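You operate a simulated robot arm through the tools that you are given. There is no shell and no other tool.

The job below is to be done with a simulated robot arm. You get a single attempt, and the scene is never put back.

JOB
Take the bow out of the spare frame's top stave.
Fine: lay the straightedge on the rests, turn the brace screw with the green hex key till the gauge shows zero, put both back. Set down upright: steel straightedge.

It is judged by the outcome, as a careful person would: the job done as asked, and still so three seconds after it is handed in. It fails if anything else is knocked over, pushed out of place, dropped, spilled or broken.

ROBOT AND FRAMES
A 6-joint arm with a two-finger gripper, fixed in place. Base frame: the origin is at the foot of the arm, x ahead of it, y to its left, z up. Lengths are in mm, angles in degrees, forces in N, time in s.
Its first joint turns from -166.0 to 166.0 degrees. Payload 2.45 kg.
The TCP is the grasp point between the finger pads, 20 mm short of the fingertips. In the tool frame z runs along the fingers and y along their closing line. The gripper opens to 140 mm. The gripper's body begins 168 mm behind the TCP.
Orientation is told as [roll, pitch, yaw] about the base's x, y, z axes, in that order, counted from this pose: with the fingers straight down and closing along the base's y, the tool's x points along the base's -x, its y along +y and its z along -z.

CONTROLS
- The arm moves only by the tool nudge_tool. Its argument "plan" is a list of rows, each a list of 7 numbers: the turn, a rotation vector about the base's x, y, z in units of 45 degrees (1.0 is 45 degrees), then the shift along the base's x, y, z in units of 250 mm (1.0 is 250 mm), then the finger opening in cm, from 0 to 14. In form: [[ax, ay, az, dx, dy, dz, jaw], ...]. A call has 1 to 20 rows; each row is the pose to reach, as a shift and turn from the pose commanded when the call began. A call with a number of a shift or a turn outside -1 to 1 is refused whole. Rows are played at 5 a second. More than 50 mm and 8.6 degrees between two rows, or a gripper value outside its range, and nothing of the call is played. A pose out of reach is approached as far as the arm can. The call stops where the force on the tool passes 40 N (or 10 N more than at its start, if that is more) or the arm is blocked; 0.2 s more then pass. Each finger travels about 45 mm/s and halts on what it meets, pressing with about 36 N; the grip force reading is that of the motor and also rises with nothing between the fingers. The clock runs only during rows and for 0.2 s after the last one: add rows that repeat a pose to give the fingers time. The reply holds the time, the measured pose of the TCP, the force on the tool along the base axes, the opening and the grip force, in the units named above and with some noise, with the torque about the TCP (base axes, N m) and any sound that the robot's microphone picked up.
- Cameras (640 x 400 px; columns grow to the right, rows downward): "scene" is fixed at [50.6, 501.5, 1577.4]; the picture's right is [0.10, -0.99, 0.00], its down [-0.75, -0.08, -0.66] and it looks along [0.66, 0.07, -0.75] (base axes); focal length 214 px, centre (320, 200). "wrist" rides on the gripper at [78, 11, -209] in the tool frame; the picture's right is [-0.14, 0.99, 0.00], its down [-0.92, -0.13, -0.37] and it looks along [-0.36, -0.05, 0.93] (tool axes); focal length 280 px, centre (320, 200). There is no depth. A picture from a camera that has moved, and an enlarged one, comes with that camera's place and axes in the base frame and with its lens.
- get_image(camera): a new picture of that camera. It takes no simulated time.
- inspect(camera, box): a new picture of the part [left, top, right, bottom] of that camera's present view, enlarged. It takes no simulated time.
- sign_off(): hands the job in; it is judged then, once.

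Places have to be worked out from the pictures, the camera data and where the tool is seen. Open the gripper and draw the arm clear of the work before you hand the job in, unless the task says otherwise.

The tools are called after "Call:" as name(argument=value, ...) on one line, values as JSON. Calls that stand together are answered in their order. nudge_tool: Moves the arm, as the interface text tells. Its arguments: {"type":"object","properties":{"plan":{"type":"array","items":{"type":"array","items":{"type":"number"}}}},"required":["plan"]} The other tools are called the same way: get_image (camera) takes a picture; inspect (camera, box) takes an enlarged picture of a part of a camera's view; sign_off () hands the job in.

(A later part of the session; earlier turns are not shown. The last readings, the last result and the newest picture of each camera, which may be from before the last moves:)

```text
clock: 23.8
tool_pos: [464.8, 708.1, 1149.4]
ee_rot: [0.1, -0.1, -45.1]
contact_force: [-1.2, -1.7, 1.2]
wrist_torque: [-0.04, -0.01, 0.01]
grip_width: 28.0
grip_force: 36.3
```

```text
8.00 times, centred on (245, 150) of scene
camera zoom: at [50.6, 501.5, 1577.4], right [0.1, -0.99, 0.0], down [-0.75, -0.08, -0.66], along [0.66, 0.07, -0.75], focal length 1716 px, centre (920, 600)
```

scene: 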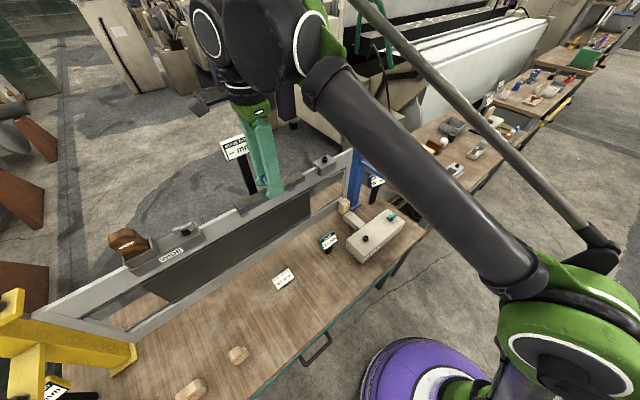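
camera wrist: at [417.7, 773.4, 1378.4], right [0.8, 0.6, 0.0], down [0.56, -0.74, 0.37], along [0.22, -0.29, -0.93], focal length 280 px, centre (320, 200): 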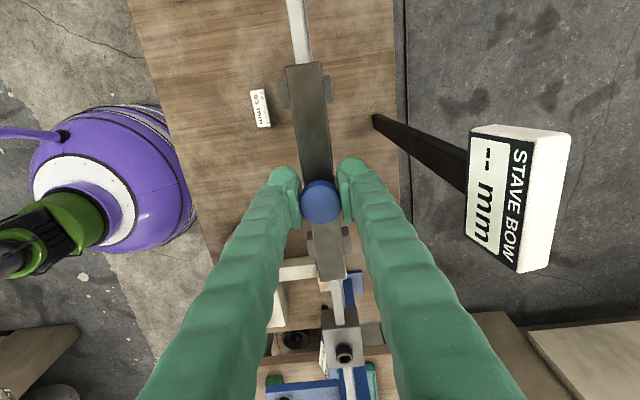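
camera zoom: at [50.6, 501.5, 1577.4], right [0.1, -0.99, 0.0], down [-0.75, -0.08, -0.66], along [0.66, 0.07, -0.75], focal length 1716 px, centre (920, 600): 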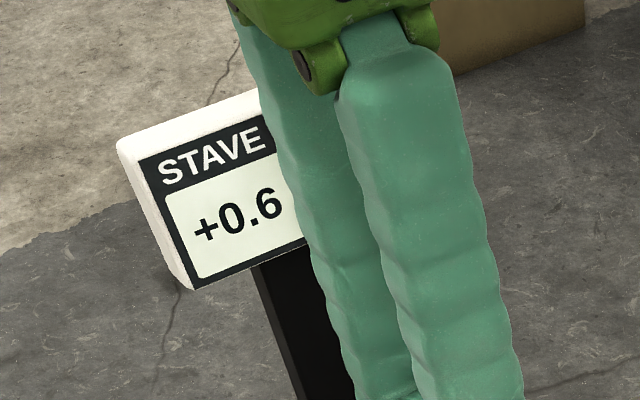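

The force is nearly zero and the gauge now reads +0.6, so the bar is seated. I open the jaw to 60 mm slowly, holding position.

Call:
nudge_tool(plan=[[0, 0, 0, 0, 0, 0, 3.0], [0, 0, 0, 0, 0, 0, 3.4], [0, 0, 0, 0, 0, 0, 4.0], [0, 0, 0, 0, 0, 0, 5.0], [0, 0, 0, 0, 0, 0, 6.0], [0, 0, 0, 0, 0, 0, 6.0]])

Call:
inspect(camera="scene", box=[210, 130, 310, 220])

Call:
get_image(camera="wrist")

```text
clock: 25.2
tool_pos: [465.9, 708.4, 1149.5]
ee_rot: [0.0, 0.0, -45.0]
contact_force: [-0.7, 0.0, 0.0]
wrist_torque: [0.03, 0.0, 0.01]
grip_width: 60.1
grip_force: 0.0
```

```text
4.44 times, centred on (260, 175) of scene
camera zoom: at [50.6, 501.5, 1577.4], right [0.1, -0.99, 0.0], down [-0.75, -0.08, -0.66], along [0.66, 0.07, -0.75], focal length 953 px, centre (587, 311)
```

zoom: 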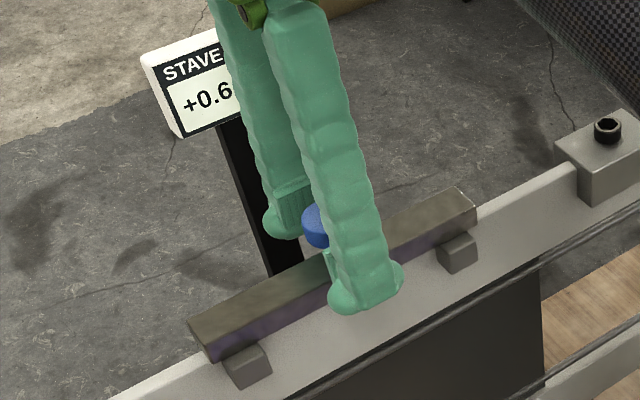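

```text
taken
camera wrist: at [418.2, 771.4, 1358.1], right [0.8, 0.6, 0.0], down [0.56, -0.74, 0.37], along [0.22, -0.29, -0.93], focal length 280 px, centre (320, 200)
```

wrist: 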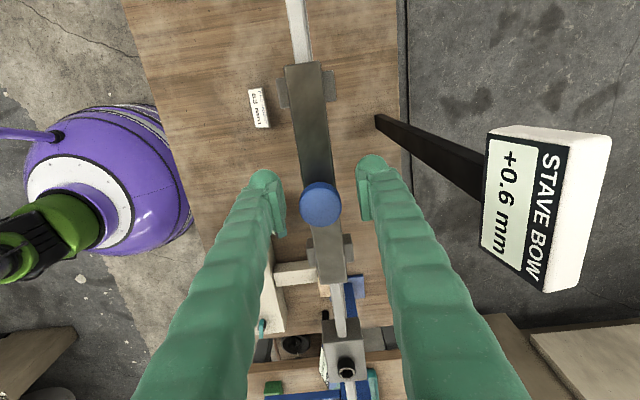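

The straightedge lies on the rests and the gauge reads +0.6 mm. I raise straight up 40 mm to clear the knob and then retreat inward.

Call:
nudge_tool(plan=[[0, 0, 0, 0, 0, 0.04, 6], [0, 0, 0, 0, 0, 0.08, 6], [0, 0, 0, 0, 0, 0.12, 6], [0, 0, 0, 0, 0, 0.155, 6], [0, 0, 0, -0.01, -0.015, 0.18, 6], [0, 0, 0, -0.03, -0.045, 0.22, 6], [0, 0, 0, -0.08, -0.12, 0.28, 6], [0, 0, 0, -0.15, -0.22, 0.34, 6], [0, 0, 0, -0.24, -0.34, 0.38, 6], [0, 0, 0, -0.32, -0.46, 0.4, 6]])

Call:
get_image(camera="wrist")

Call:
get_image(camera="scene")

```text
clock: 27.4
tool_pos: [388.1, 593.7, 1249.0]
ee_rot: [-0.1, 0.0, -45.0]
contact_force: [-0.2, -0.4, -0.4]
wrist_torque: [-0.12, 0.08, -0.02]
grip_width: 59.9
grip_force: 0.1
```

```text
taken
camera wrist: at [340.3, 656.6, 1457.2], right [0.8, 0.6, 0.0], down [0.56, -0.74, 0.37], along [0.22, -0.29, -0.93], focal length 280 px, centre (320, 200)
```

wrist: 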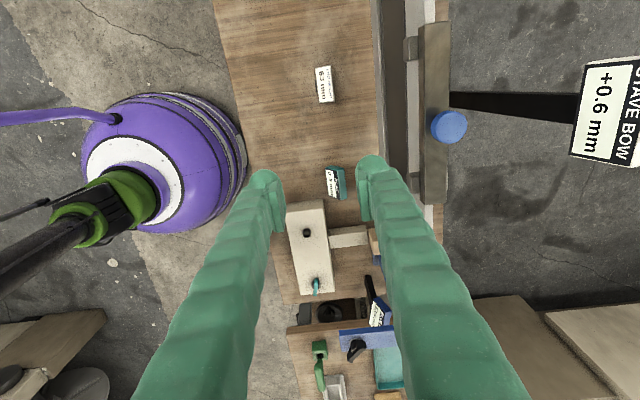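

```text
taken
```

scene: 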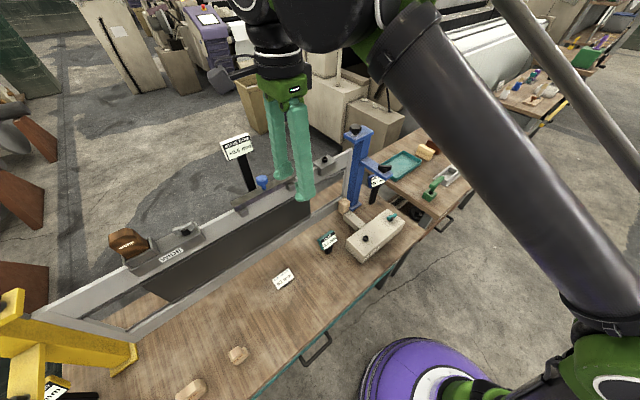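

The gauge reads +0.6 mm with the bar resting freely. Next I travel toward the second bench to study the green hex key and its holder.

Call:
nudge_tool(plan=[[0, 0, 0, 0.078, -0.116, 0, 8], [0, 0, 0, 0.156, -0.232, 0, 9], [0, 0, 0, 0.234, -0.348, 0, 10], [0, 0, 0, 0.312, -0.464, 0, 10], [0, 0, 0, 0.39, -0.58, 0, 10], [0, 0, 0, 0.468, -0.696, 0, 10], [0, 0, 0, 0.546, -0.812, 0, 10], [0, 0, 0, 0.624, -0.928, 0, 10]])

Call:
nudge_tool(plan=[[0, 0, 0, 0.078, -0.116, -0.05, 10], [0, 0, 0, 0.156, -0.232, -0.1, 10], [0, 0, 0, 0.234, -0.348, -0.15, 10], [0, 0, 0, 0.312, -0.464, -0.2, 10], [0, 0, 0, 0.39, -0.58, -0.25, 10], [0, 0, 0, 0.468, -0.696, -0.3, 10], [0, 0, 0, 0.546, -0.812, -0.4, 10], [0, 0, 0, 0.624, -0.9, -0.5, 10]])

Call:
get_image(camera="wrist")

Call:
get_image(camera="scene")

```text
clock: 29.2
tool_pos: [541.7, 360.5, 1251.5]
ee_rot: [-0.1, 0.0, -45.0]
contact_force: [-0.1, -1.5, -0.6]
wrist_torque: [-0.03, -0.04, -0.03]
grip_width: 99.8
grip_force: 0.0
```

```text
clock: 31.0
tool_pos: [697.9, 137.7, 1125.5]
ee_rot: [0.0, 0.0, -45.0]
contact_force: [-0.2, 0.0, 0.4]
wrist_torque: [0.0, -0.03, 0.01]
grip_width: 99.8
grip_force: 0.1
```

```text
taken
camera wrist: at [649.7, 200.6, 1333.5], right [0.8, 0.6, 0.0], down [0.56, -0.74, 0.37], along [0.22, -0.29, -0.93], focal length 280 px, centre (320, 200)
```

wrist: 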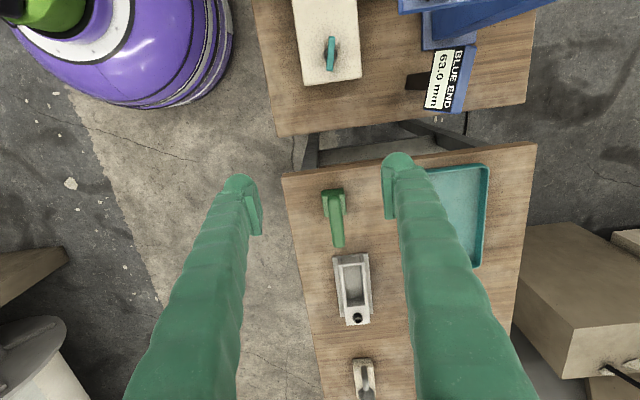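

```text
taken
```

scene: 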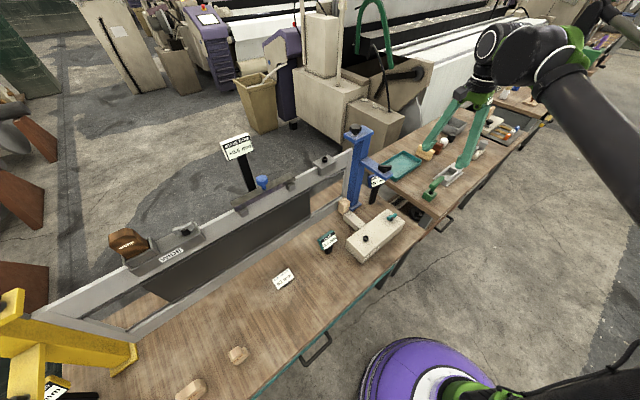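

I enlarge the green key and holder from both cameras to understand its shape.

Call:
inspect(camera="wrist", box=[280, 165, 400, 265])

Call:
inspect(camera="scene", box=[410, 160, 470, 210])

Call:
inspect(camera="scene", box=[220, 130, 350, 215])

```text
4.00 times, centred on (340, 215) of wrist
camera zoom: at [649.7, 200.6, 1333.5], right [0.8, 0.6, 0.0], down [0.56, -0.74, 0.37], along [0.22, -0.29, -0.93], focal length 1122 px, centre (240, 140)
```

zoom: 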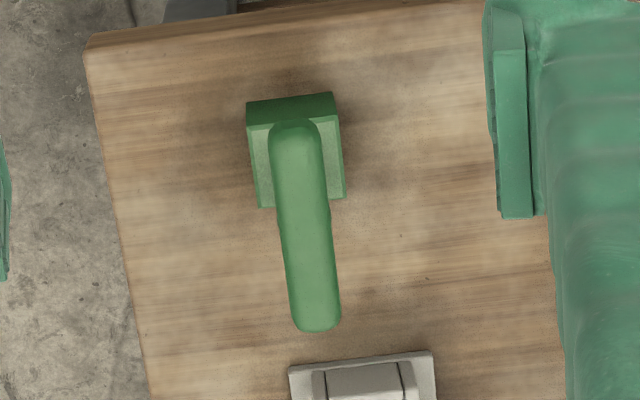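

```text
8.00 times, centred on (440, 185) of scene
camera zoom: at [50.6, 501.5, 1577.4], right [0.1, -0.99, 0.0], down [-0.75, -0.08, -0.66], along [0.66, 0.07, -0.75], focal length 1716 px, centre (-640, 320)
```

zoom: 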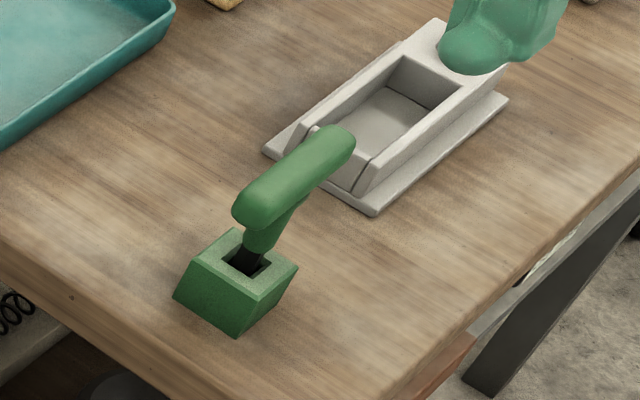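

```text
4.71 times, centred on (285, 172) of scene
camera zoom: at [50.6, 501.5, 1577.4], right [0.1, -0.99, 0.0], down [-0.75, -0.08, -0.66], along [0.66, 0.07, -0.75], focal length 1009 px, centre (485, 329)
```

zoom: 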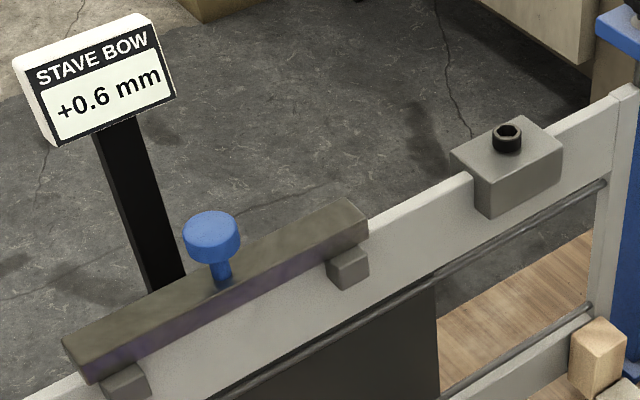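

The key is a T-handle: a vertical stem in the square holder, with a ~100 mm bar on top along the bench direction. The bar centre is near (795, 53, 918) and the holder top at z≈836. I move closer above it for precise measurement.

Call:
nudge_tool(plan=[[0, 0, 0, 0.08, -0.07, -0.05, 10], [0, 0, 0, 0.16, -0.14, -0.1, 10], [0, 0, 0, 0.24, -0.21, -0.17, 10], [0, 0, 0, 0.32, -0.28, -0.24, 10], [0, 0, 0, 0.38, -0.335, -0.32, 10], [0, 0, 0, 0.39, -0.34, -0.4, 10], [0, 0, 0, 0.39, -0.34, -0.4, 10]])

Call:
get_image(camera="wrist")

Call:
inspect(camera="scene", box=[405, 155, 485, 205])

```text
clock: 32.6
tool_pos: [795.2, 50.1, 1024.9]
ee_rot: [0.0, 0.0, -45.0]
contact_force: [-0.1, 0.2, 0.1]
wrist_torque: [0.01, 0.03, 0.01]
grip_width: 100.1
grip_force: 0.1
```

```text
taken
camera wrist: at [747.6, 114.1, 1233.6], right [0.8, 0.6, 0.0], down [0.56, -0.74, 0.37], along [0.22, -0.29, -0.93], focal length 280 px, centre (320, 200)
```

wrist: 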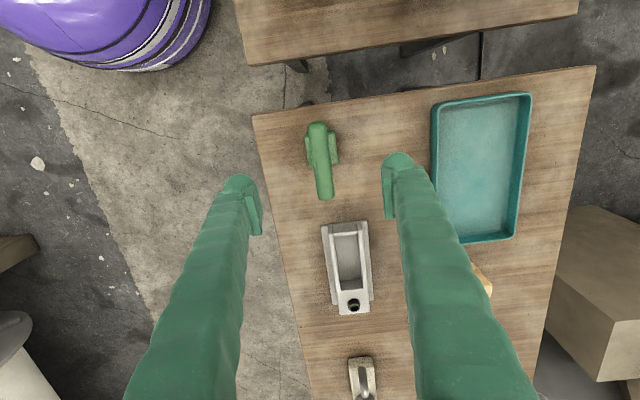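

```text
8.00 times, centred on (445, 180) of scene
camera zoom: at [50.6, 501.5, 1577.4], right [0.1, -0.99, 0.0], down [-0.75, -0.08, -0.66], along [0.66, 0.07, -0.75], focal length 1716 px, centre (-680, 360)
```

zoom: 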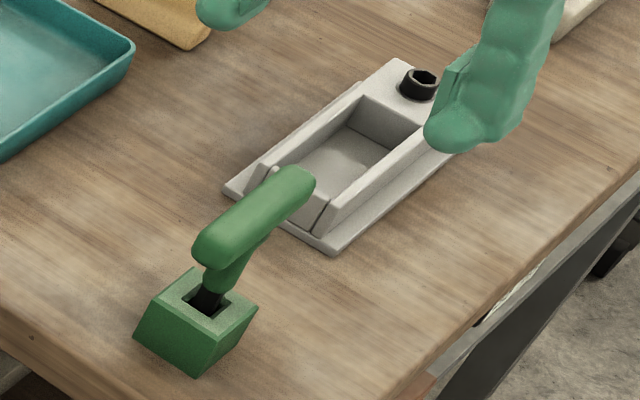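

I enlarge the wrist view of the key.

Call:
inspect(camera="wrist", box=[272, 105, 368, 215])

Call:
inspect(camera="scene", box=[418, 172, 450, 204])

```text
3.64 times, centred on (320, 160) of wrist
camera zoom: at [747.6, 114.1, 1233.6], right [0.8, 0.6, 0.0], down [0.56, -0.74, 0.37], along [0.22, -0.29, -0.93], focal length 1020 px, centre (320, 346)
```

zoom: 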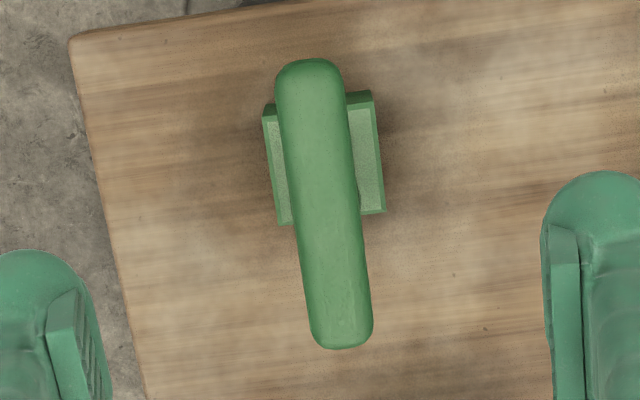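

```text
12.50 times, centred on (434, 188) of scene
camera zoom: at [50.6, 501.5, 1577.4], right [0.1, -0.99, 0.0], down [-0.75, -0.08, -0.66], along [0.66, 0.07, -0.75], focal length 2681 px, centre (-1105, 350)
```

zoom: 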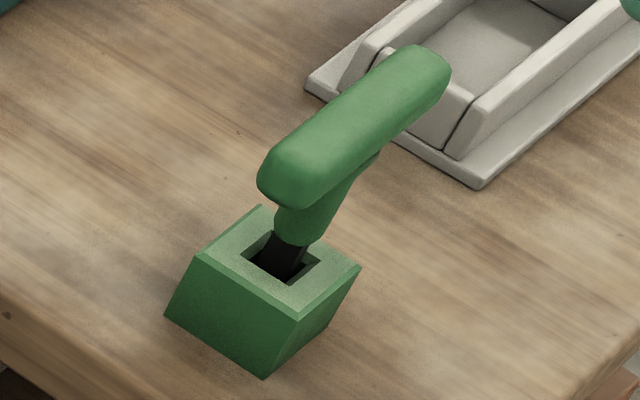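

Refined: key stem axis at about (798.5, 50.5), bar centre z≈906, ~97 mm long and ~21 mm thick; holder top z≈840. The tip adds maybe 100 mm below the bar, so before picking it up I check with an empty gripper that the arm reaches above the brace screw at that height, and get a close look at the socket.

Call:
nudge_tool(plan=[[0, 0, 0, -0.02, 0.02, 0.16, 6], [0, 0, 0, -0.08, 0.1, 0.3, 4], [0, 0, 0, -0.15, 0.22, 0.42, 4], [0, 0, 0, -0.24, 0.36, 0.54, 4], [0, 0, 0, -0.33, 0.5, 0.64, 4], [0, 0, 0, -0.42, 0.64, 0.74, 4], [0, 0, 0, -0.51, 0.78, 0.82, 4], [0, 0, 0, -0.6, 0.92, 0.84, 4], [0, 0, 0, -0.62, 0.99, 0.84, 4]])

Call:
nudge_tool(plan=[[0, 0, 0, -0.06, 0.14, 0, 4], [0, 0, 0, -0.12, 0.28, 0, 4], [0, 0, 0, -0.16, 0.44, 0, 4], [0, 0, 0, -0.17, 0.6, 0, 4], [0, 0, 0, -0.14, 0.76, 0, 4], [0, 0, 0, -0.1, 0.9, 0, 4], [0, 0, 0, -0.07, 1.0, 0, 4]])

Call:
get_image(camera="wrist")

```text
refused: row 4 steps farther than a row can; nothing moved
```

```text
clock: 34.2
tool_pos: [777.8, 300.3, 1024.4]
ee_rot: [0.0, 0.0, -45.0]
contact_force: [1.0, 0.7, 0.9]
wrist_torque: [0.05, -0.01, -0.01]
grip_width: 40.1
grip_force: 0.0
```

```text
taken
camera wrist: at [730.5, 363.3, 1231.8], right [0.8, 0.6, 0.0], down [0.56, -0.74, 0.37], along [0.22, -0.29, -0.93], focal length 280 px, centre (320, 200)
```

wrist: 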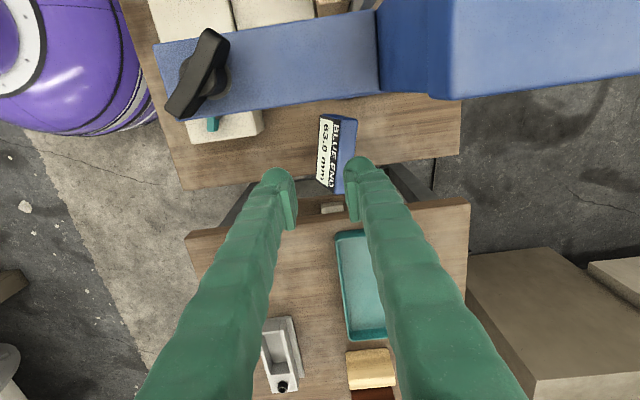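

The first call was refused and only the second ran, but nothing was touched (forces about 1 N). I'm beside the blue bracket at z≈1024, so I rise straight up before anything else, one call at a time from now on.

Call:
nudge_tool(plan=[[0, 0, 0, 0, 0, 0.15, 4], [0, 0, 0, 0, 0, 0.3, 4], [0, 0, 0, 0, 0, 0.45, 4], [0, 0, 0, 0, 0, 0.6, 4], [0, 0, 0, 0, 0, 0.75, 4], [0, 0, 0, -0.05, -0.02, 0.86, 4]])

Call:
get_image(camera="scene")

```text
clock: 35.6
tool_pos: [764.3, 295.7, 1241.5]
ee_rot: [0.0, 0.0, -45.0]
contact_force: [0.2, 0.3, 0.3]
wrist_torque: [-0.02, 0.0, 0.04]
grip_width: 40.0
grip_force: 0.1
```

```text
taken
```

scene: 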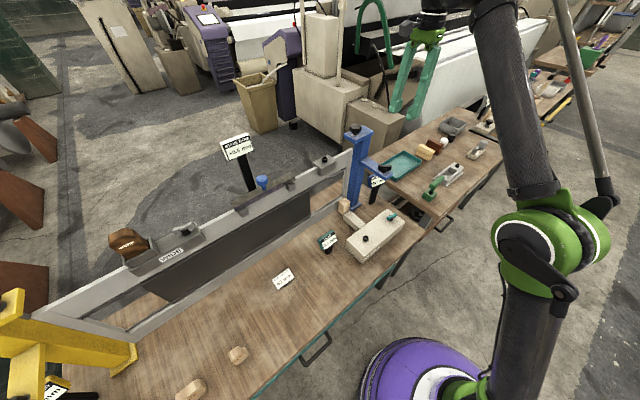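

All items remain in place. I go around the inside of the post to a spot just above the screw at z≈1240 to test reach.

Call:
nudge_tool(plan=[[0, 0, 0, -0.14, 0.08, 0, 4], [0, 0, 0, -0.3, 0.16, 0, 4], [0, 0, 0, -0.44, 0.28, 0, 4], [0, 0, 0, -0.56, 0.42, 0, 4], [0, 0, 0, -0.632, 0.58, 0, 4], [0, 0, 0, -0.66, 0.74, 0, 4], [0, 0, 0, -0.62, 0.88, 0, 4], [0, 0, 0, -0.564, 0.992, 0, 4], [0, 0, 0, -0.564, 0.992, 0, 4]])

Call:
get_image(camera="wrist")

```text
clock: 37.6
tool_pos: [626.4, 545.4, 1241.3]
ee_rot: [0.0, 0.1, -45.0]
contact_force: [0.0, 0.3, -0.1]
wrist_torque: [0.01, -0.02, 0.04]
grip_width: 40.0
grip_force: 0.1
```

```text
taken
camera wrist: at [577.9, 607.8, 1450.1], right [0.8, 0.6, 0.0], down [0.56, -0.74, 0.37], along [0.22, -0.29, -0.93], focal length 280 px, centre (320, 200)
```

wrist: 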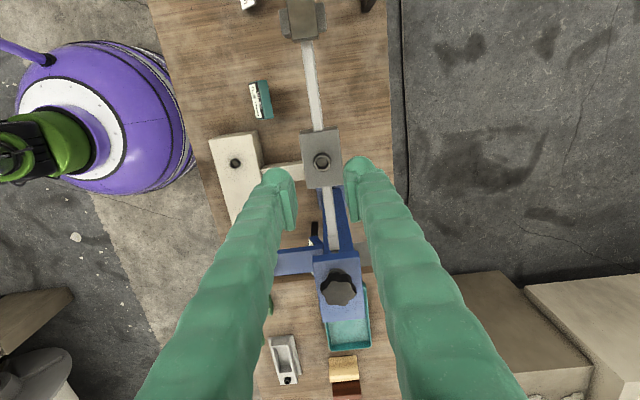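

The arm reaches here without a limit flag. I enlarge the screw socket for position and hex orientation.

Call:
inspect(camera="wrist", box=[296, 135, 344, 185])

Call:
inspect(camera="wrist", box=[260, 110, 380, 210])

Call:
inspect(camera="scene", box=[300, 120, 380, 190])

```text
8.00 times, centred on (320, 160) of wrist
camera zoom: at [577.9, 607.8, 1450.1], right [0.8, 0.6, 0.0], down [0.56, -0.74, 0.37], along [0.22, -0.29, -0.93], focal length 2243 px, centre (320, 520)
```

zoom: 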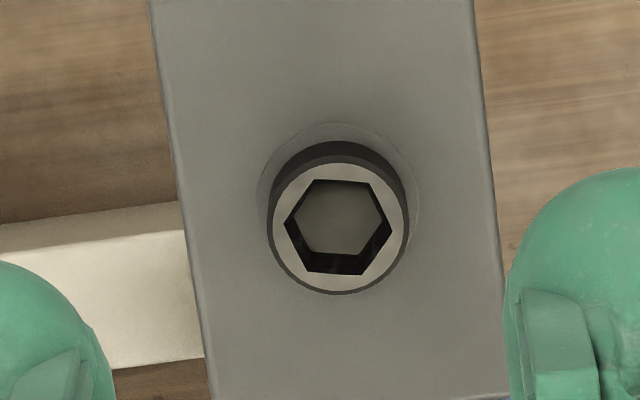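

```text
4.00 times, centred on (320, 160) of wrist
camera zoom: at [577.9, 607.8, 1450.1], right [0.8, 0.6, 0.0], down [0.56, -0.74, 0.37], along [0.22, -0.29, -0.93], focal length 1122 px, centre (320, 360)
```

zoom: 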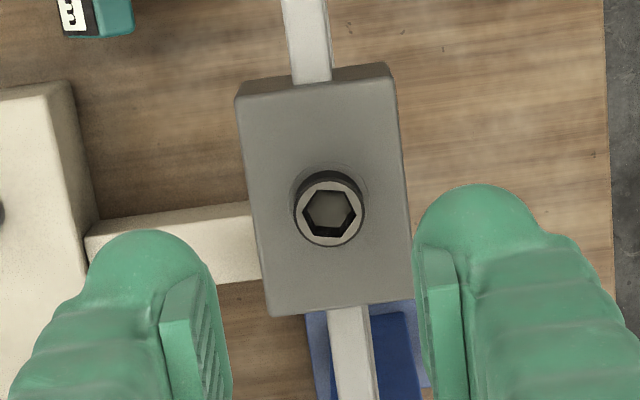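

```text
5.71 times, centred on (340, 155) of scene
camera zoom: at [50.6, 501.5, 1577.4], right [0.1, -0.99, 0.0], down [-0.75, -0.08, -0.66], along [0.66, 0.07, -0.75], focal length 1226 px, centre (206, 457)
```

zoom: 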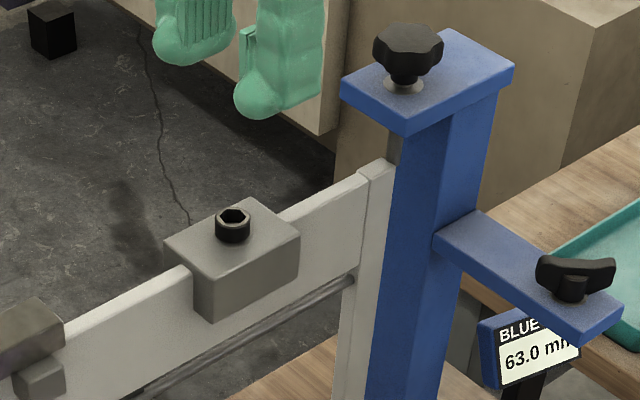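

The brace screw is at about (628, 545.5), head top z≈1131, hex about 13 mm across flats, and the arm can work at z≈1240 there. Now I go back along the inside path to fetch the green key.

Call:
nudge_tool(plan=[[0, 0, 0, -0.16, -0.1, 0, 6], [0, 0, 0, -0.248, -0.26, 0, 8], [0, 0, 0, -0.264, -0.44, 0, 8], [0, 0, 0, -0.2, -0.62, 0, 8], [0, 0, 0, -0.1, -0.78, 0, 8], [0, 0, 0, 0.02, -0.92, 0, 8], [0, 0, 0, 0.08, -0.992, 0, 8]])

```text
clock: 39.2
tool_pos: [644.5, 294.2, 1239.7]
ee_rot: [0.0, -0.1, -45.0]
contact_force: [0.2, -0.5, 0.8]
wrist_torque: [-0.01, 0.01, -0.01]
grip_width: 79.9
grip_force: 0.1
```

Next I move above the key at z≈1000.

Call:
nudge_tool(plan=[[0, 0, 0, 0.088, -0.14, 0, 8], [0, 0, 0, 0.176, -0.28, 0, 8], [0, 0, 0, 0.264, -0.422, -0.06, 8], [0, 0, 0, 0.352, -0.563, -0.14, 8], [0, 0, 0, 0.44, -0.704, -0.22, 8], [0, 0, 0, 0.528, -0.845, -0.3, 8], [0, 0, 0, 0.616, -0.985, -0.38, 8], [0, 0, 0, 0.616, -0.985, -0.56, 8], [0, 0, 0, 0.616, -0.985, -0.74, 8], [0, 0, 0, 0.616, -0.985, -0.92, 8], [0, 0, 0, 0.616, -0.985, -0.98, 8]])

Call:
inspect(camera="wrist", box=[240, 100, 400, 240])

Call:
inspect(camera="scene", box=[405, 155, 485, 205])

```text
clock: 41.6
tool_pos: [796.6, 48.8, 994.0]
ee_rot: [0.0, 0.0, -45.0]
contact_force: [-0.4, -0.4, 0.0]
wrist_torque: [0.02, 0.0, -0.03]
grip_width: 80.0
grip_force: 0.1
```

```text
2.86 times, centred on (320, 170) of wrist
camera zoom: at [749.0, 111.4, 1201.9], right [0.8, 0.6, 0.0], down [0.56, -0.74, 0.37], along [0.22, -0.29, -0.93], focal length 801 px, centre (320, 286)
```

zoom: 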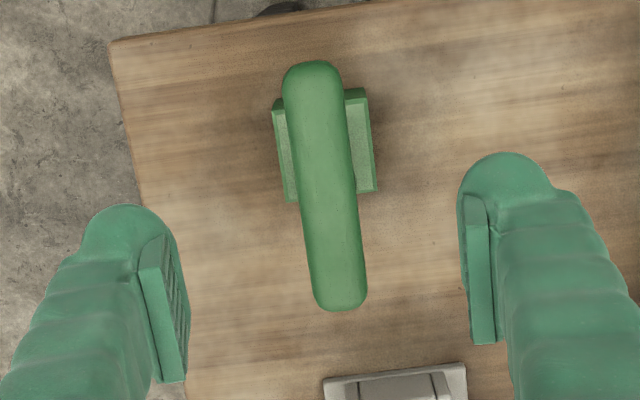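

```text
8.00 times, centred on (445, 180) of scene
camera zoom: at [50.6, 501.5, 1577.4], right [0.1, -0.99, 0.0], down [-0.75, -0.08, -0.66], along [0.66, 0.07, -0.75], focal length 1716 px, centre (-680, 360)
```

zoom: 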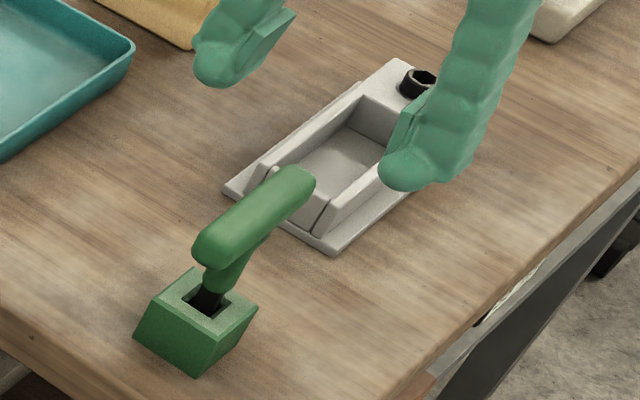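

The bar centre is at about (798.3, 50.5), so I correct by about 2 mm and descend with the fingers on either side of the bar to z≈902.

Call:
nudge_tool(plan=[[0, 0, 0, 0.007, 0.009, -0.1, 8], [0, 0, 0, 0.007, 0.009, -0.2, 8], [0, 0, 0, 0.007, 0.009, -0.28, 8], [0, 0, 0, 0.007, 0.009, -0.34, 7], [0, 0, 0, 0.007, 0.009, -0.364, 6], [0, 0, 0, 0.007, 0.009, -0.364, 6]])

Call:
inspect(camera="wrist", box=[220, 90, 420, 250])

Call:
inspect(camera="scene", box=[405, 155, 485, 205])

```text
clock: 43.0
tool_pos: [800.2, 49.8, 904.6]
ee_rot: [0.0, 0.0, -45.0]
contact_force: [-0.4, 0.5, -0.4]
wrist_torque: [0.0, 0.01, 0.03]
grip_width: 60.2
grip_force: 0.0
```

```text
2.50 times, centred on (320, 170) of wrist
camera zoom: at [752.7, 112.5, 1112.2], right [0.8, 0.6, 0.0], down [0.56, -0.74, 0.37], along [0.22, -0.29, -0.93], focal length 701 px, centre (320, 275)
```

zoom: 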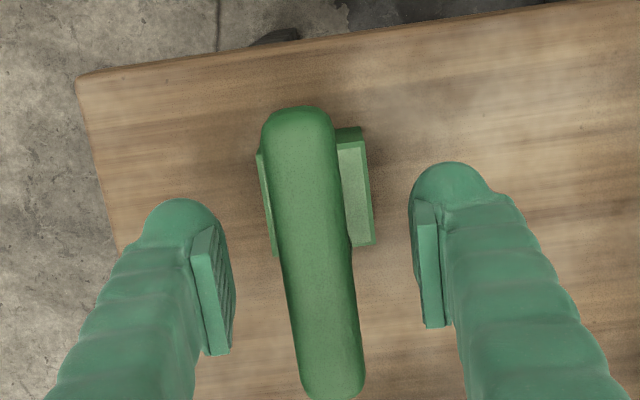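

```text
8.00 times, centred on (445, 180) of scene
camera zoom: at [50.6, 501.5, 1577.4], right [0.1, -0.99, 0.0], down [-0.75, -0.08, -0.66], along [0.66, 0.07, -0.75], focal length 1716 px, centre (-680, 360)
```

zoom: 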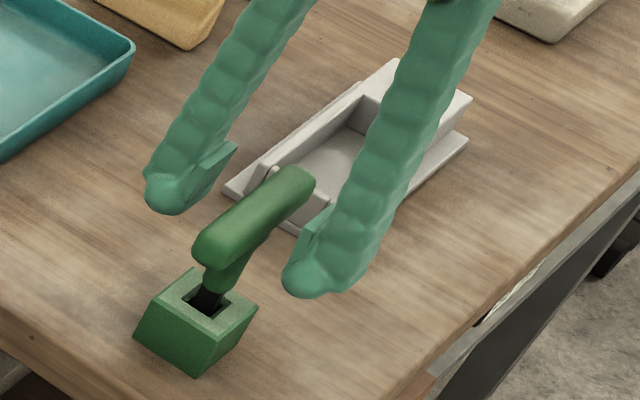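

The fingers straddle the bar, with the TCP about 1.5 mm off lengthwise. I correct that, lower 3 mm and close.

Call:
nudge_tool(plan=[[0, 0, 0, -0.007, 0.004, -0.012, 6], [0, 0, 0, -0.007, 0.004, -0.012, 5], [0, 0, 0, -0.007, 0.004, -0.012, 4], [0, 0, 0, -0.007, 0.004, -0.012, 3], [0, 0, 0, -0.007, 0.004, -0.012, 2], [0, 0, 0, -0.007, 0.004, -0.012, 1], [0, 0, 0, -0.007, 0.004, -0.012, 1]])

Call:
inspect(camera="wrist", box=[220, 90, 420, 250])

Call:
inspect(camera="scene", box=[405, 155, 485, 205])

```text
clock: 44.6
tool_pos: [798.7, 50.0, 901.3]
ee_rot: [0.0, 0.1, -45.1]
contact_force: [-0.5, -0.7, 0.8]
wrist_torque: [0.02, -0.04, 0.01]
grip_width: 20.2
grip_force: 36.0
```

```text
2.50 times, centred on (320, 170) of wrist
camera zoom: at [750.5, 113.4, 1109.3], right [0.8, 0.6, 0.0], down [0.56, -0.74, 0.37], along [0.22, -0.29, -0.93], focal length 701 px, centre (320, 275)
```

zoom: 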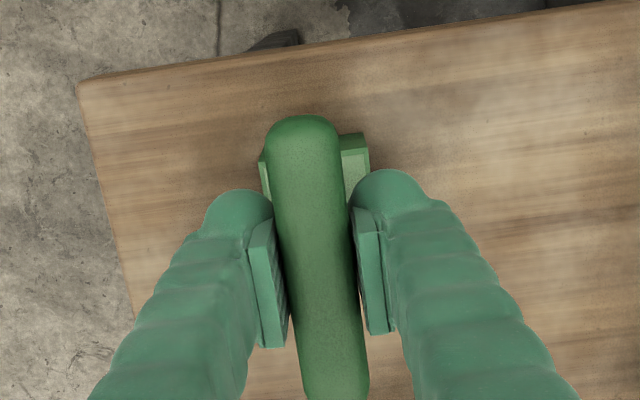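

```text
8.00 times, centred on (445, 180) of scene
camera zoom: at [50.6, 501.5, 1577.4], right [0.1, -0.99, 0.0], down [-0.75, -0.08, -0.66], along [0.66, 0.07, -0.75], focal length 1716 px, centre (-680, 360)
```

zoom: 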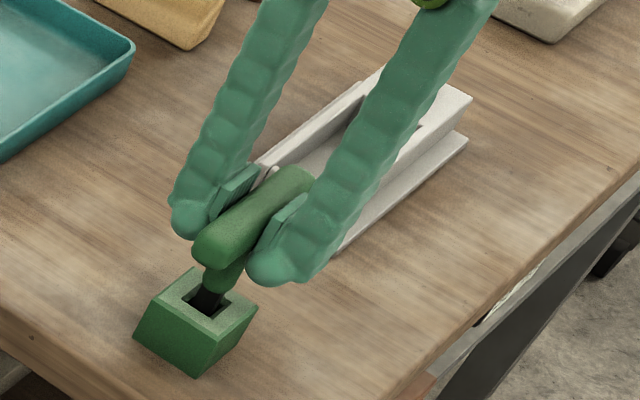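

Gripped at 20.2 mm with 36 N. I lift straight up in steps, watching for binding.

Call:
nudge_tool(plan=[[0, 0, 0, 0, 0, 0.03, 1], [0, 0, 0, 0, 0, 0.06, 1], [0, 0, 0, 0, 0, 0.1, 1], [0, 0, 0, 0, 0, 0.14, 1], [0, 0, 0, 0, 0, 0.18, 1], [0, 0, 0, 0, 0, 0.22, 1], [0, 0, 0, 0, 0, 0.26, 1], [0, 0, 0, 0, 0, 0.3, 1]])

Call:
inspect(camera="scene", box=[405, 145, 485, 205])

Call:
get_image(camera="wrist")

```text
clock: 46.4
tool_pos: [799.0, 52.9, 974.1]
ee_rot: [0.0, 0.0, -45.0]
contact_force: [0.1, 0.0, -0.8]
wrist_torque: [0.03, 0.02, -0.03]
grip_width: 20.0
grip_force: 35.7
```

```text
6.67 times, centred on (445, 175) of scene
camera zoom: at [50.6, 501.5, 1577.4], right [0.1, -0.99, 0.0], down [-0.75, -0.08, -0.66], along [0.66, 0.07, -0.75], focal length 1430 px, centre (-513, 367)
```

zoom: 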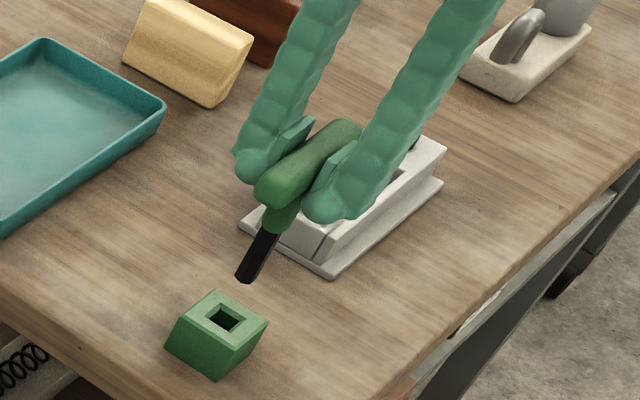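

```text
taken
camera wrist: at [750.9, 115.4, 1183.1], right [0.8, 0.6, 0.0], down [0.56, -0.74, 0.37], along [0.22, -0.29, -0.93], focal length 280 px, centre (320, 200)
```

wrist: 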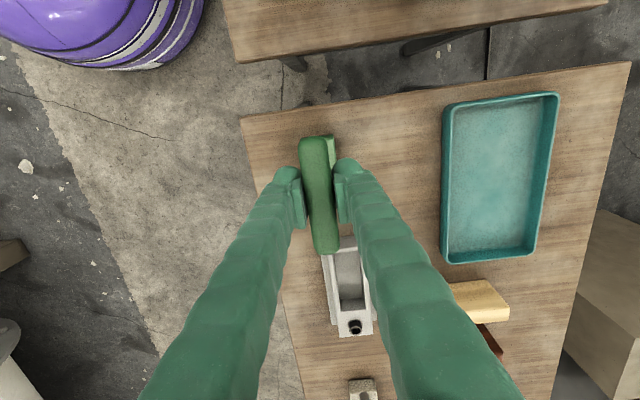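

The key is out of the holder cleanly and hangs vertically. I enlarge its shaft to see the hex orientation and length.

Call:
inspect(camera="scene", box=[424, 170, 448, 190])

```text
16.00 times, centred on (436, 180) of scene
camera zoom: at [50.6, 501.5, 1577.4], right [0.1, -0.99, 0.0], down [-0.75, -0.08, -0.66], along [0.66, 0.07, -0.75], focal length 3432 px, centre (-1536, 520)
```

zoom: 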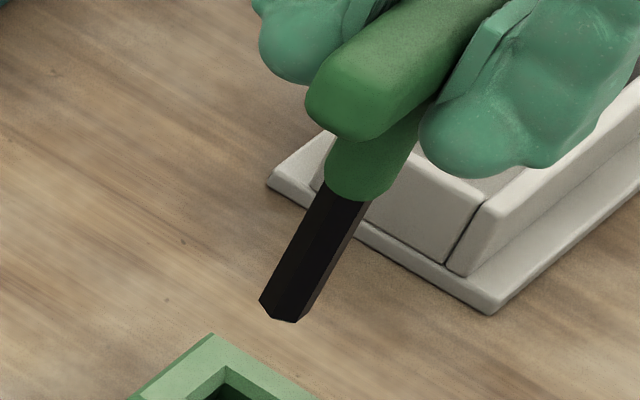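

The hex shaft's corners line up with the handle bar, so at the current yaw the key corners sit at 15° (mod 60°), while the socket corners sit at about 32°. I'll need to turn the tool about +17° before inserting. The tip is about 102 mm below the TCP. First, straight up.

Call:
nudge_tool(plan=[[0, 0, 0, 0, 0, 0.12, 1], [0, 0, 0, 0, 0, 0.28, 1], [0, 0, 0, 0, 0, 0.44, 1], [0, 0, 0, 0, 0, 0.6, 1], [0, 0, 0, 0, 0, 0.76, 1], [0, 0, 0, 0, 0, 0.9, 1], [0, 0, 0, 0, 0, 1.0, 1]])

```text
clock: 48.0
tool_pos: [799.3, 54.9, 1225.0]
ee_rot: [0.0, 0.0, -45.0]
contact_force: [-0.7, -0.1, -0.7]
wrist_torque: [0.01, -0.06, -0.03]
grip_width: 20.4
grip_force: 35.5
```

Now I move inward over the bench toward the screw side, keeping the tip above z≈1135 and turning the tool by +17° on the way.

Call:
nudge_tool(plan=[[0, 0, 0.04, -0.09, 0.1, 0.01, 1], [0, 0, 0.09, -0.19, 0.22, 0.02, 1], [0, 0, 0.14, -0.29, 0.35, 0.03, 1], [0, 0, 0.19, -0.39, 0.48, 0.04, 1], [0, 0, 0.24, -0.47, 0.62, 0.05, 1], [0, 0, 0.29, -0.54, 0.75, 0.06, 1], [0, 0, 0.34, -0.59, 0.87, 0.07, 1], [0, 0, 0.378, -0.62, 0.96, 0.072, 1]])

Call:
get_image(camera="scene")

```text
clock: 49.8
tool_pos: [644.4, 293.3, 1241.9]
ee_rot: [0.0, -0.1, -27.9]
contact_force: [-0.2, 0.1, -0.6]
wrist_torque: [0.02, 0.04, 0.01]
grip_width: 20.6
grip_force: 36.3
```

```text
taken
```

scene: 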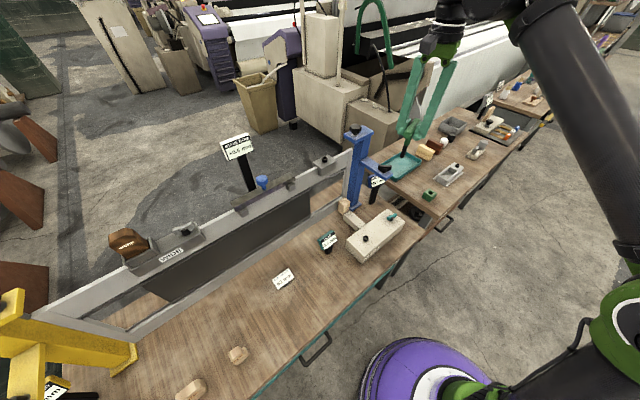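

The key travels safely. I continue along the inside to a staging point beside the screw.

Call:
nudge_tool(plan=[[0, 0, 0, -0.12, 0.14, 0, 1], [0, 0, 0, -0.208, 0.3, 0.004, 1], [0, 0, 0, -0.264, 0.472, 0.006, 1], [0, 0, 0, -0.272, 0.64, 0.008, 1], [0, 0, 0, -0.232, 0.8, 0.008, 1], [0, 0, 0, -0.18, 0.92, 0.008, 1], [0, 0, 0, -0.18, 0.92, 0.008, 1]])

Call:
get_image(camera="wrist")

Call:
inspect(camera="scene", box=[290, 110, 370, 170])

```text
clock: 51.4
tool_pos: [601.2, 522.7, 1246.0]
ee_rot: [0.0, 0.0, -28.0]
contact_force: [-0.6, 0.5, -1.7]
wrist_torque: [0.04, -0.02, 0.04]
grip_width: 20.2
grip_force: 35.7
```

```text
taken
camera wrist: at [536.5, 569.7, 1454.1], right [0.59, 0.81, 0.0], down [0.75, -0.54, 0.37], along [0.3, -0.22, -0.93], focal length 280 px, centre (320, 200)
```

wrist: 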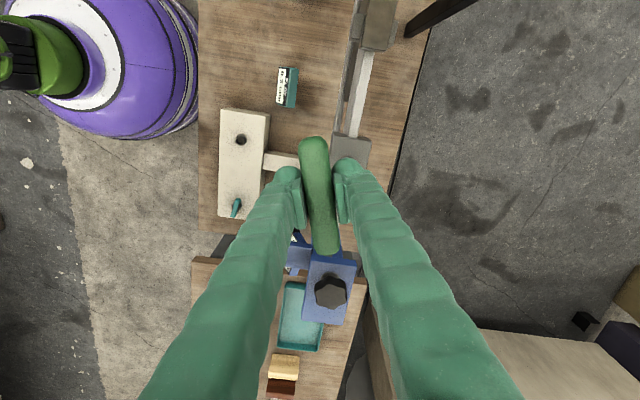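

```text
6.67 times, centred on (330, 140) of scene
camera zoom: at [50.6, 501.5, 1577.4], right [0.1, -0.99, 0.0], down [-0.75, -0.08, -0.66], along [0.66, 0.07, -0.75], focal length 1430 px, centre (253, 600)
```

zoom: 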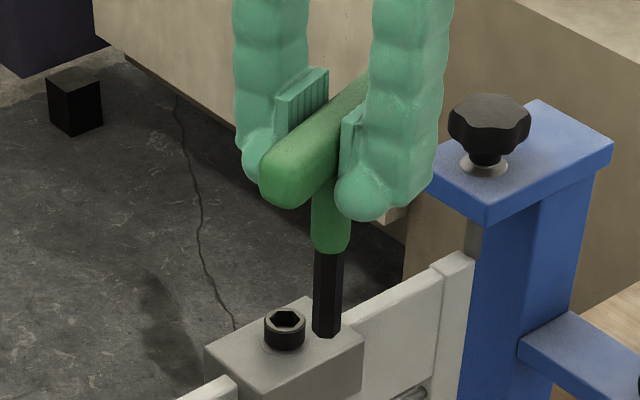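

The view shows the tip about 13 mm above the screw head level. I move horizontally by (+27.7, +22.4) to bring the tip over the socket.

Call:
nudge_tool(plan=[[0, 0, 0, 0.04, 0.032, 0, 1], [0, 0, 0, 0.08, 0.065, 0, 1], [0, 0, 0, 0.111, 0.09, 0, 1], [0, 0, 0, 0.111, 0.09, 0, 1]])

Call:
inspect(camera="scene", box=[308, 132, 348, 172])

Call:
get_image(camera="wrist")

```text
clock: 52.4
tool_pos: [629.0, 545.0, 1245.6]
ee_rot: [0.0, -0.1, -27.9]
contact_force: [-1.5, -1.6, -1.3]
wrist_torque: [-0.02, 0.01, 0.01]
grip_width: 19.9
grip_force: 36.2
```

```text
10.00 times, centred on (328, 152) of scene
camera zoom: at [50.6, 501.5, 1577.4], right [0.1, -0.99, 0.0], down [-0.75, -0.08, -0.66], along [0.66, 0.07, -0.75], focal length 2145 px, centre (240, 680)
```

zoom: 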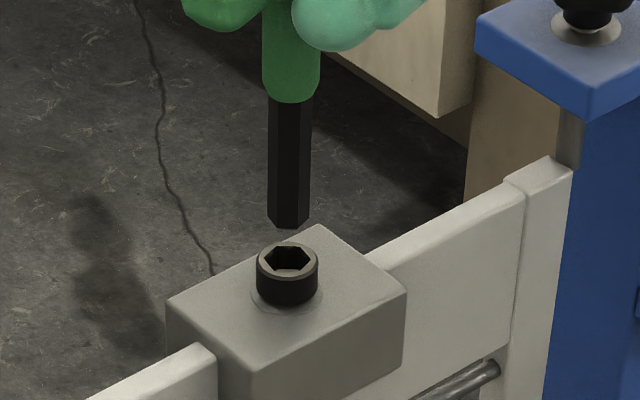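

```text
taken
camera wrist: at [564.0, 591.7, 1454.7], right [0.59, 0.81, 0.0], down [0.75, -0.54, 0.37], along [0.3, -0.22, -0.93], focal length 280 px, centre (320, 200)
```

wrist: 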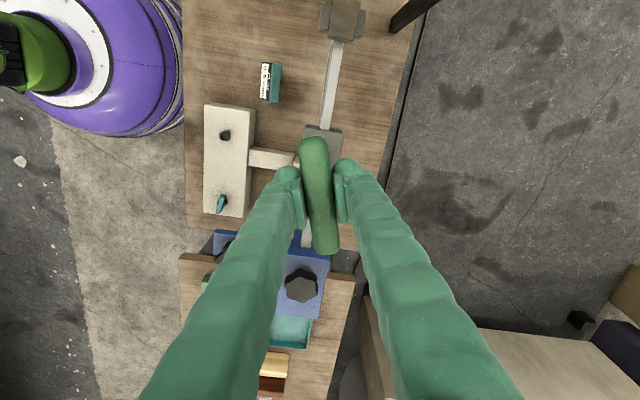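

The tip hangs just above the socket. I zoom in more to measure the misalignment and hex orientation.

Call:
inspect(camera="scene", box=[316, 146, 334, 164])

```text
16.00 times, centred on (325, 155) of scene
camera zoom: at [50.6, 501.5, 1577.4], right [0.1, -0.99, 0.0], down [-0.75, -0.08, -0.66], along [0.66, 0.07, -0.75], focal length 3432 px, centre (240, 920)
```

zoom: 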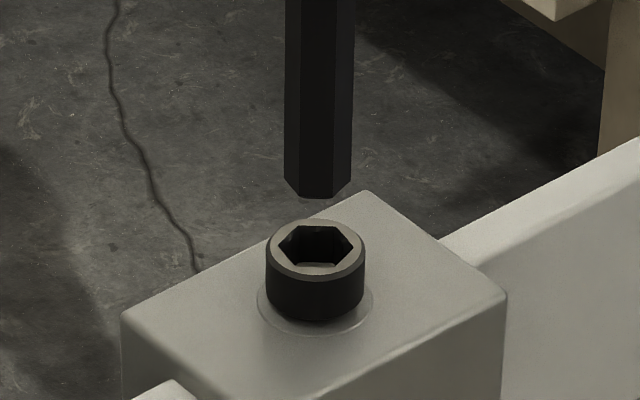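

Hex orientations match within a couple of degrees and sideways alignment is within ~0.2 mm; the remaining doubt is along the viewing direction. I lower 10 mm and measure again with a smaller gap.

Call:
nudge_tool(plan=[[0, 0, 0, 0, 0, -0.01, 1], [0, 0, 0, 0, 0, -0.02, 1], [0, 0, 0, 0, 0, -0.03, 1], [0, 0, 0, 0, 0, -0.04, 1], [0, 0, 0, 0, 0, -0.04, 1]])

Call:
inspect(camera="scene", box=[316, 146, 334, 164])

```text
clock: 53.6
tool_pos: [627.6, 543.9, 1236.6]
ee_rot: [0.0, 0.0, -28.0]
contact_force: [0.7, -0.1, -2.1]
wrist_torque: [0.0, 0.01, 0.01]
grip_width: 19.9
grip_force: 36.6
```

```text
16.00 times, centred on (325, 155) of scene
camera zoom: at [50.6, 501.5, 1577.4], right [0.1, -0.99, 0.0], down [-0.75, -0.08, -0.66], along [0.66, 0.07, -0.75], focal length 3432 px, centre (240, 920)
```

zoom: 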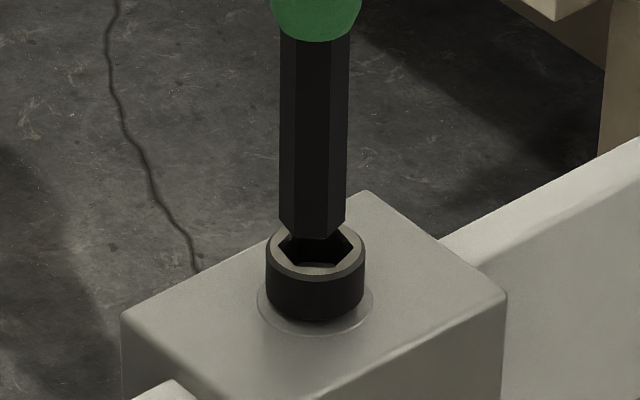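

The shaft is now ~0.8 mm to the left of the socket centre. I correct that and lower another 4.5 mm.

Call:
nudge_tool(plan=[[0, 0, 0, 0.0004, -0.0032, -0.006, 1], [0, 0, 0, 0.0004, -0.0032, -0.012, 1], [0, 0, 0, 0.0004, -0.0032, -0.018, 1], [0, 0, 0, 0.0004, -0.0032, -0.018, 1]])

Call:
inspect(camera="scene", box=[316, 146, 334, 164])

```text
clock: 54.6
tool_pos: [626.5, 544.5, 1231.0]
ee_rot: [0.0, -0.1, -28.0]
contact_force: [-0.7, 0.1, -0.8]
wrist_torque: [0.01, 0.0, -0.01]
grip_width: 20.0
grip_force: 35.8
```

```text
16.00 times, centred on (325, 155) of scene
camera zoom: at [50.6, 501.5, 1577.4], right [0.1, -0.99, 0.0], down [-0.75, -0.08, -0.66], along [0.66, 0.07, -0.75], focal length 3432 px, centre (240, 920)
```

zoom: 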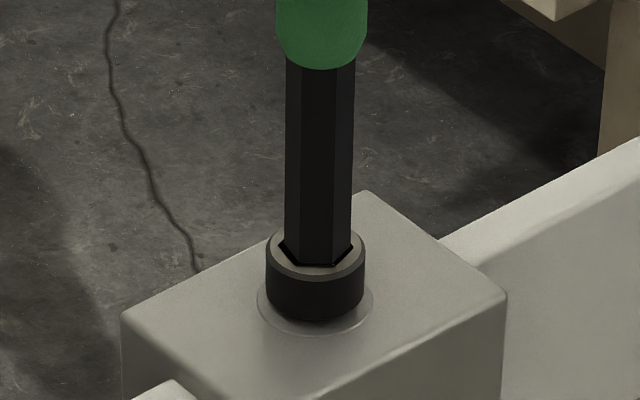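

The tip now sits right at the socket mouth, about 0.4 mm right of centre. I nudge it left and lower 3 mm while watching the force.

Call:
nudge_tool(plan=[[0, 0, 0, 0, 0.0016, 0, 1], [0, 0, 0, 0, 0.0016, -0.004, 1], [0, 0, 0, 0, 0.0016, -0.008, 1], [0, 0, 0, 0, 0.0016, -0.012, 1], [0, 0, 0, 0, 0.0016, -0.012, 1]])

Call:
inspect(camera="scene", box=[316, 146, 334, 164])

```text
clock: 55.8
tool_pos: [625.8, 544.3, 1229.5]
ee_rot: [0.0, -0.1, -27.9]
contact_force: [0.4, -1.0, -1.1]
wrist_torque: [0.02, -0.01, 0.0]
grip_width: 20.1
grip_force: 36.0
```

```text
16.00 times, centred on (325, 155) of scene
camera zoom: at [50.6, 501.5, 1577.4], right [0.1, -0.99, 0.0], down [-0.75, -0.08, -0.66], along [0.66, 0.07, -0.75], focal length 3432 px, centre (240, 920)
```

zoom: 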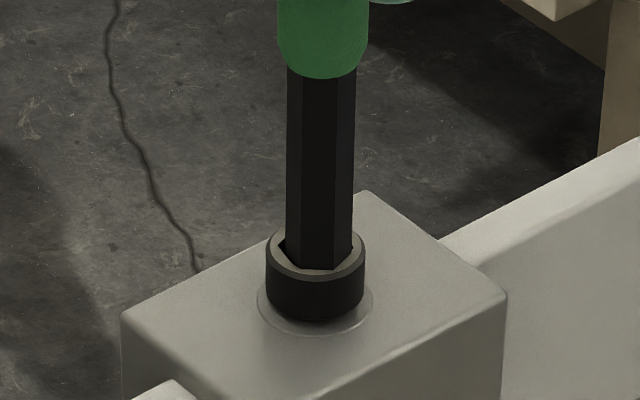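

The shaft seems to be slightly in front of the socket (toward the camera), not yet inside, with no contact force. I check the reported camera pose and wrist view for any x drift.

Call:
inspect(camera="wrist", box=[260, 110, 380, 270])

Call:
inspect(camera="scene", box=[319, 152, 331, 162])

```text
2.50 times, centred on (320, 190) of wrist
camera zoom: at [562.2, 591.0, 1437.3], right [0.59, 0.81, 0.0], down [0.75, -0.54, 0.37], along [0.3, -0.22, -0.93], focal length 701 px, centre (320, 225)
```

zoom: 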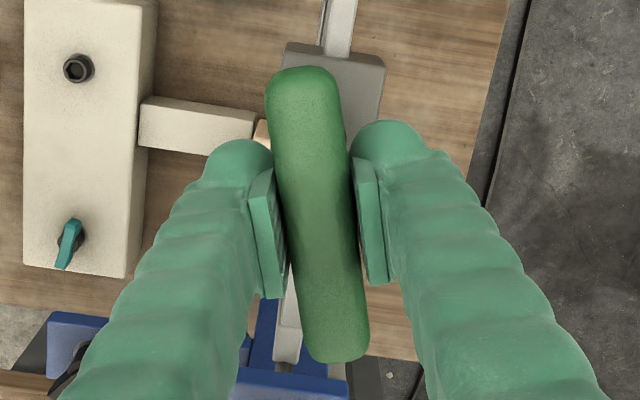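

```text
16.00 times, centred on (325, 157) of scene
camera zoom: at [50.6, 501.5, 1577.4], right [0.1, -0.99, 0.0], down [-0.75, -0.08, -0.66], along [0.66, 0.07, -0.75], focal length 3432 px, centre (240, 888)
```

zoom: 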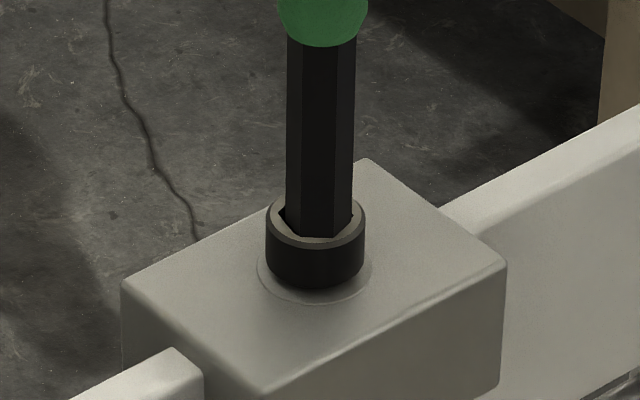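

The tip is roughly 2 mm short in +x and 0.7 mm too far right (-y), just at rim height. I raise 1.5 mm, shift by (+1.9, +0.9), and look again.

Call:
nudge_tool(plan=[[0, 0, 0, 0, 0, 0.006, 1], [0, 0, 0, 0.004, 0.002, 0.006, 1], [0, 0, 0, 0.0076, 0.0036, 0.006, 1], [0, 0, 0, 0.0076, 0.0036, 0.006, 1]])

Call:
inspect(camera="scene", box=[316, 146, 334, 164])

```text
clock: 56.8
tool_pos: [628.5, 545.4, 1230.7]
ee_rot: [0.0, 0.1, -28.0]
contact_force: [0.7, -0.2, -1.3]
wrist_torque: [0.0, 0.01, -0.01]
grip_width: 20.2
grip_force: 36.3
```

```text
16.00 times, centred on (325, 155) of scene
camera zoom: at [50.6, 501.5, 1577.4], right [0.1, -0.99, 0.0], down [-0.75, -0.08, -0.66], along [0.66, 0.07, -0.75], focal length 3432 px, centre (240, 920)
```

zoom: 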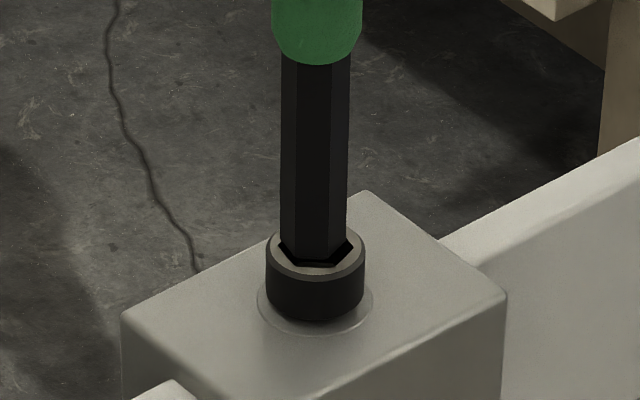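

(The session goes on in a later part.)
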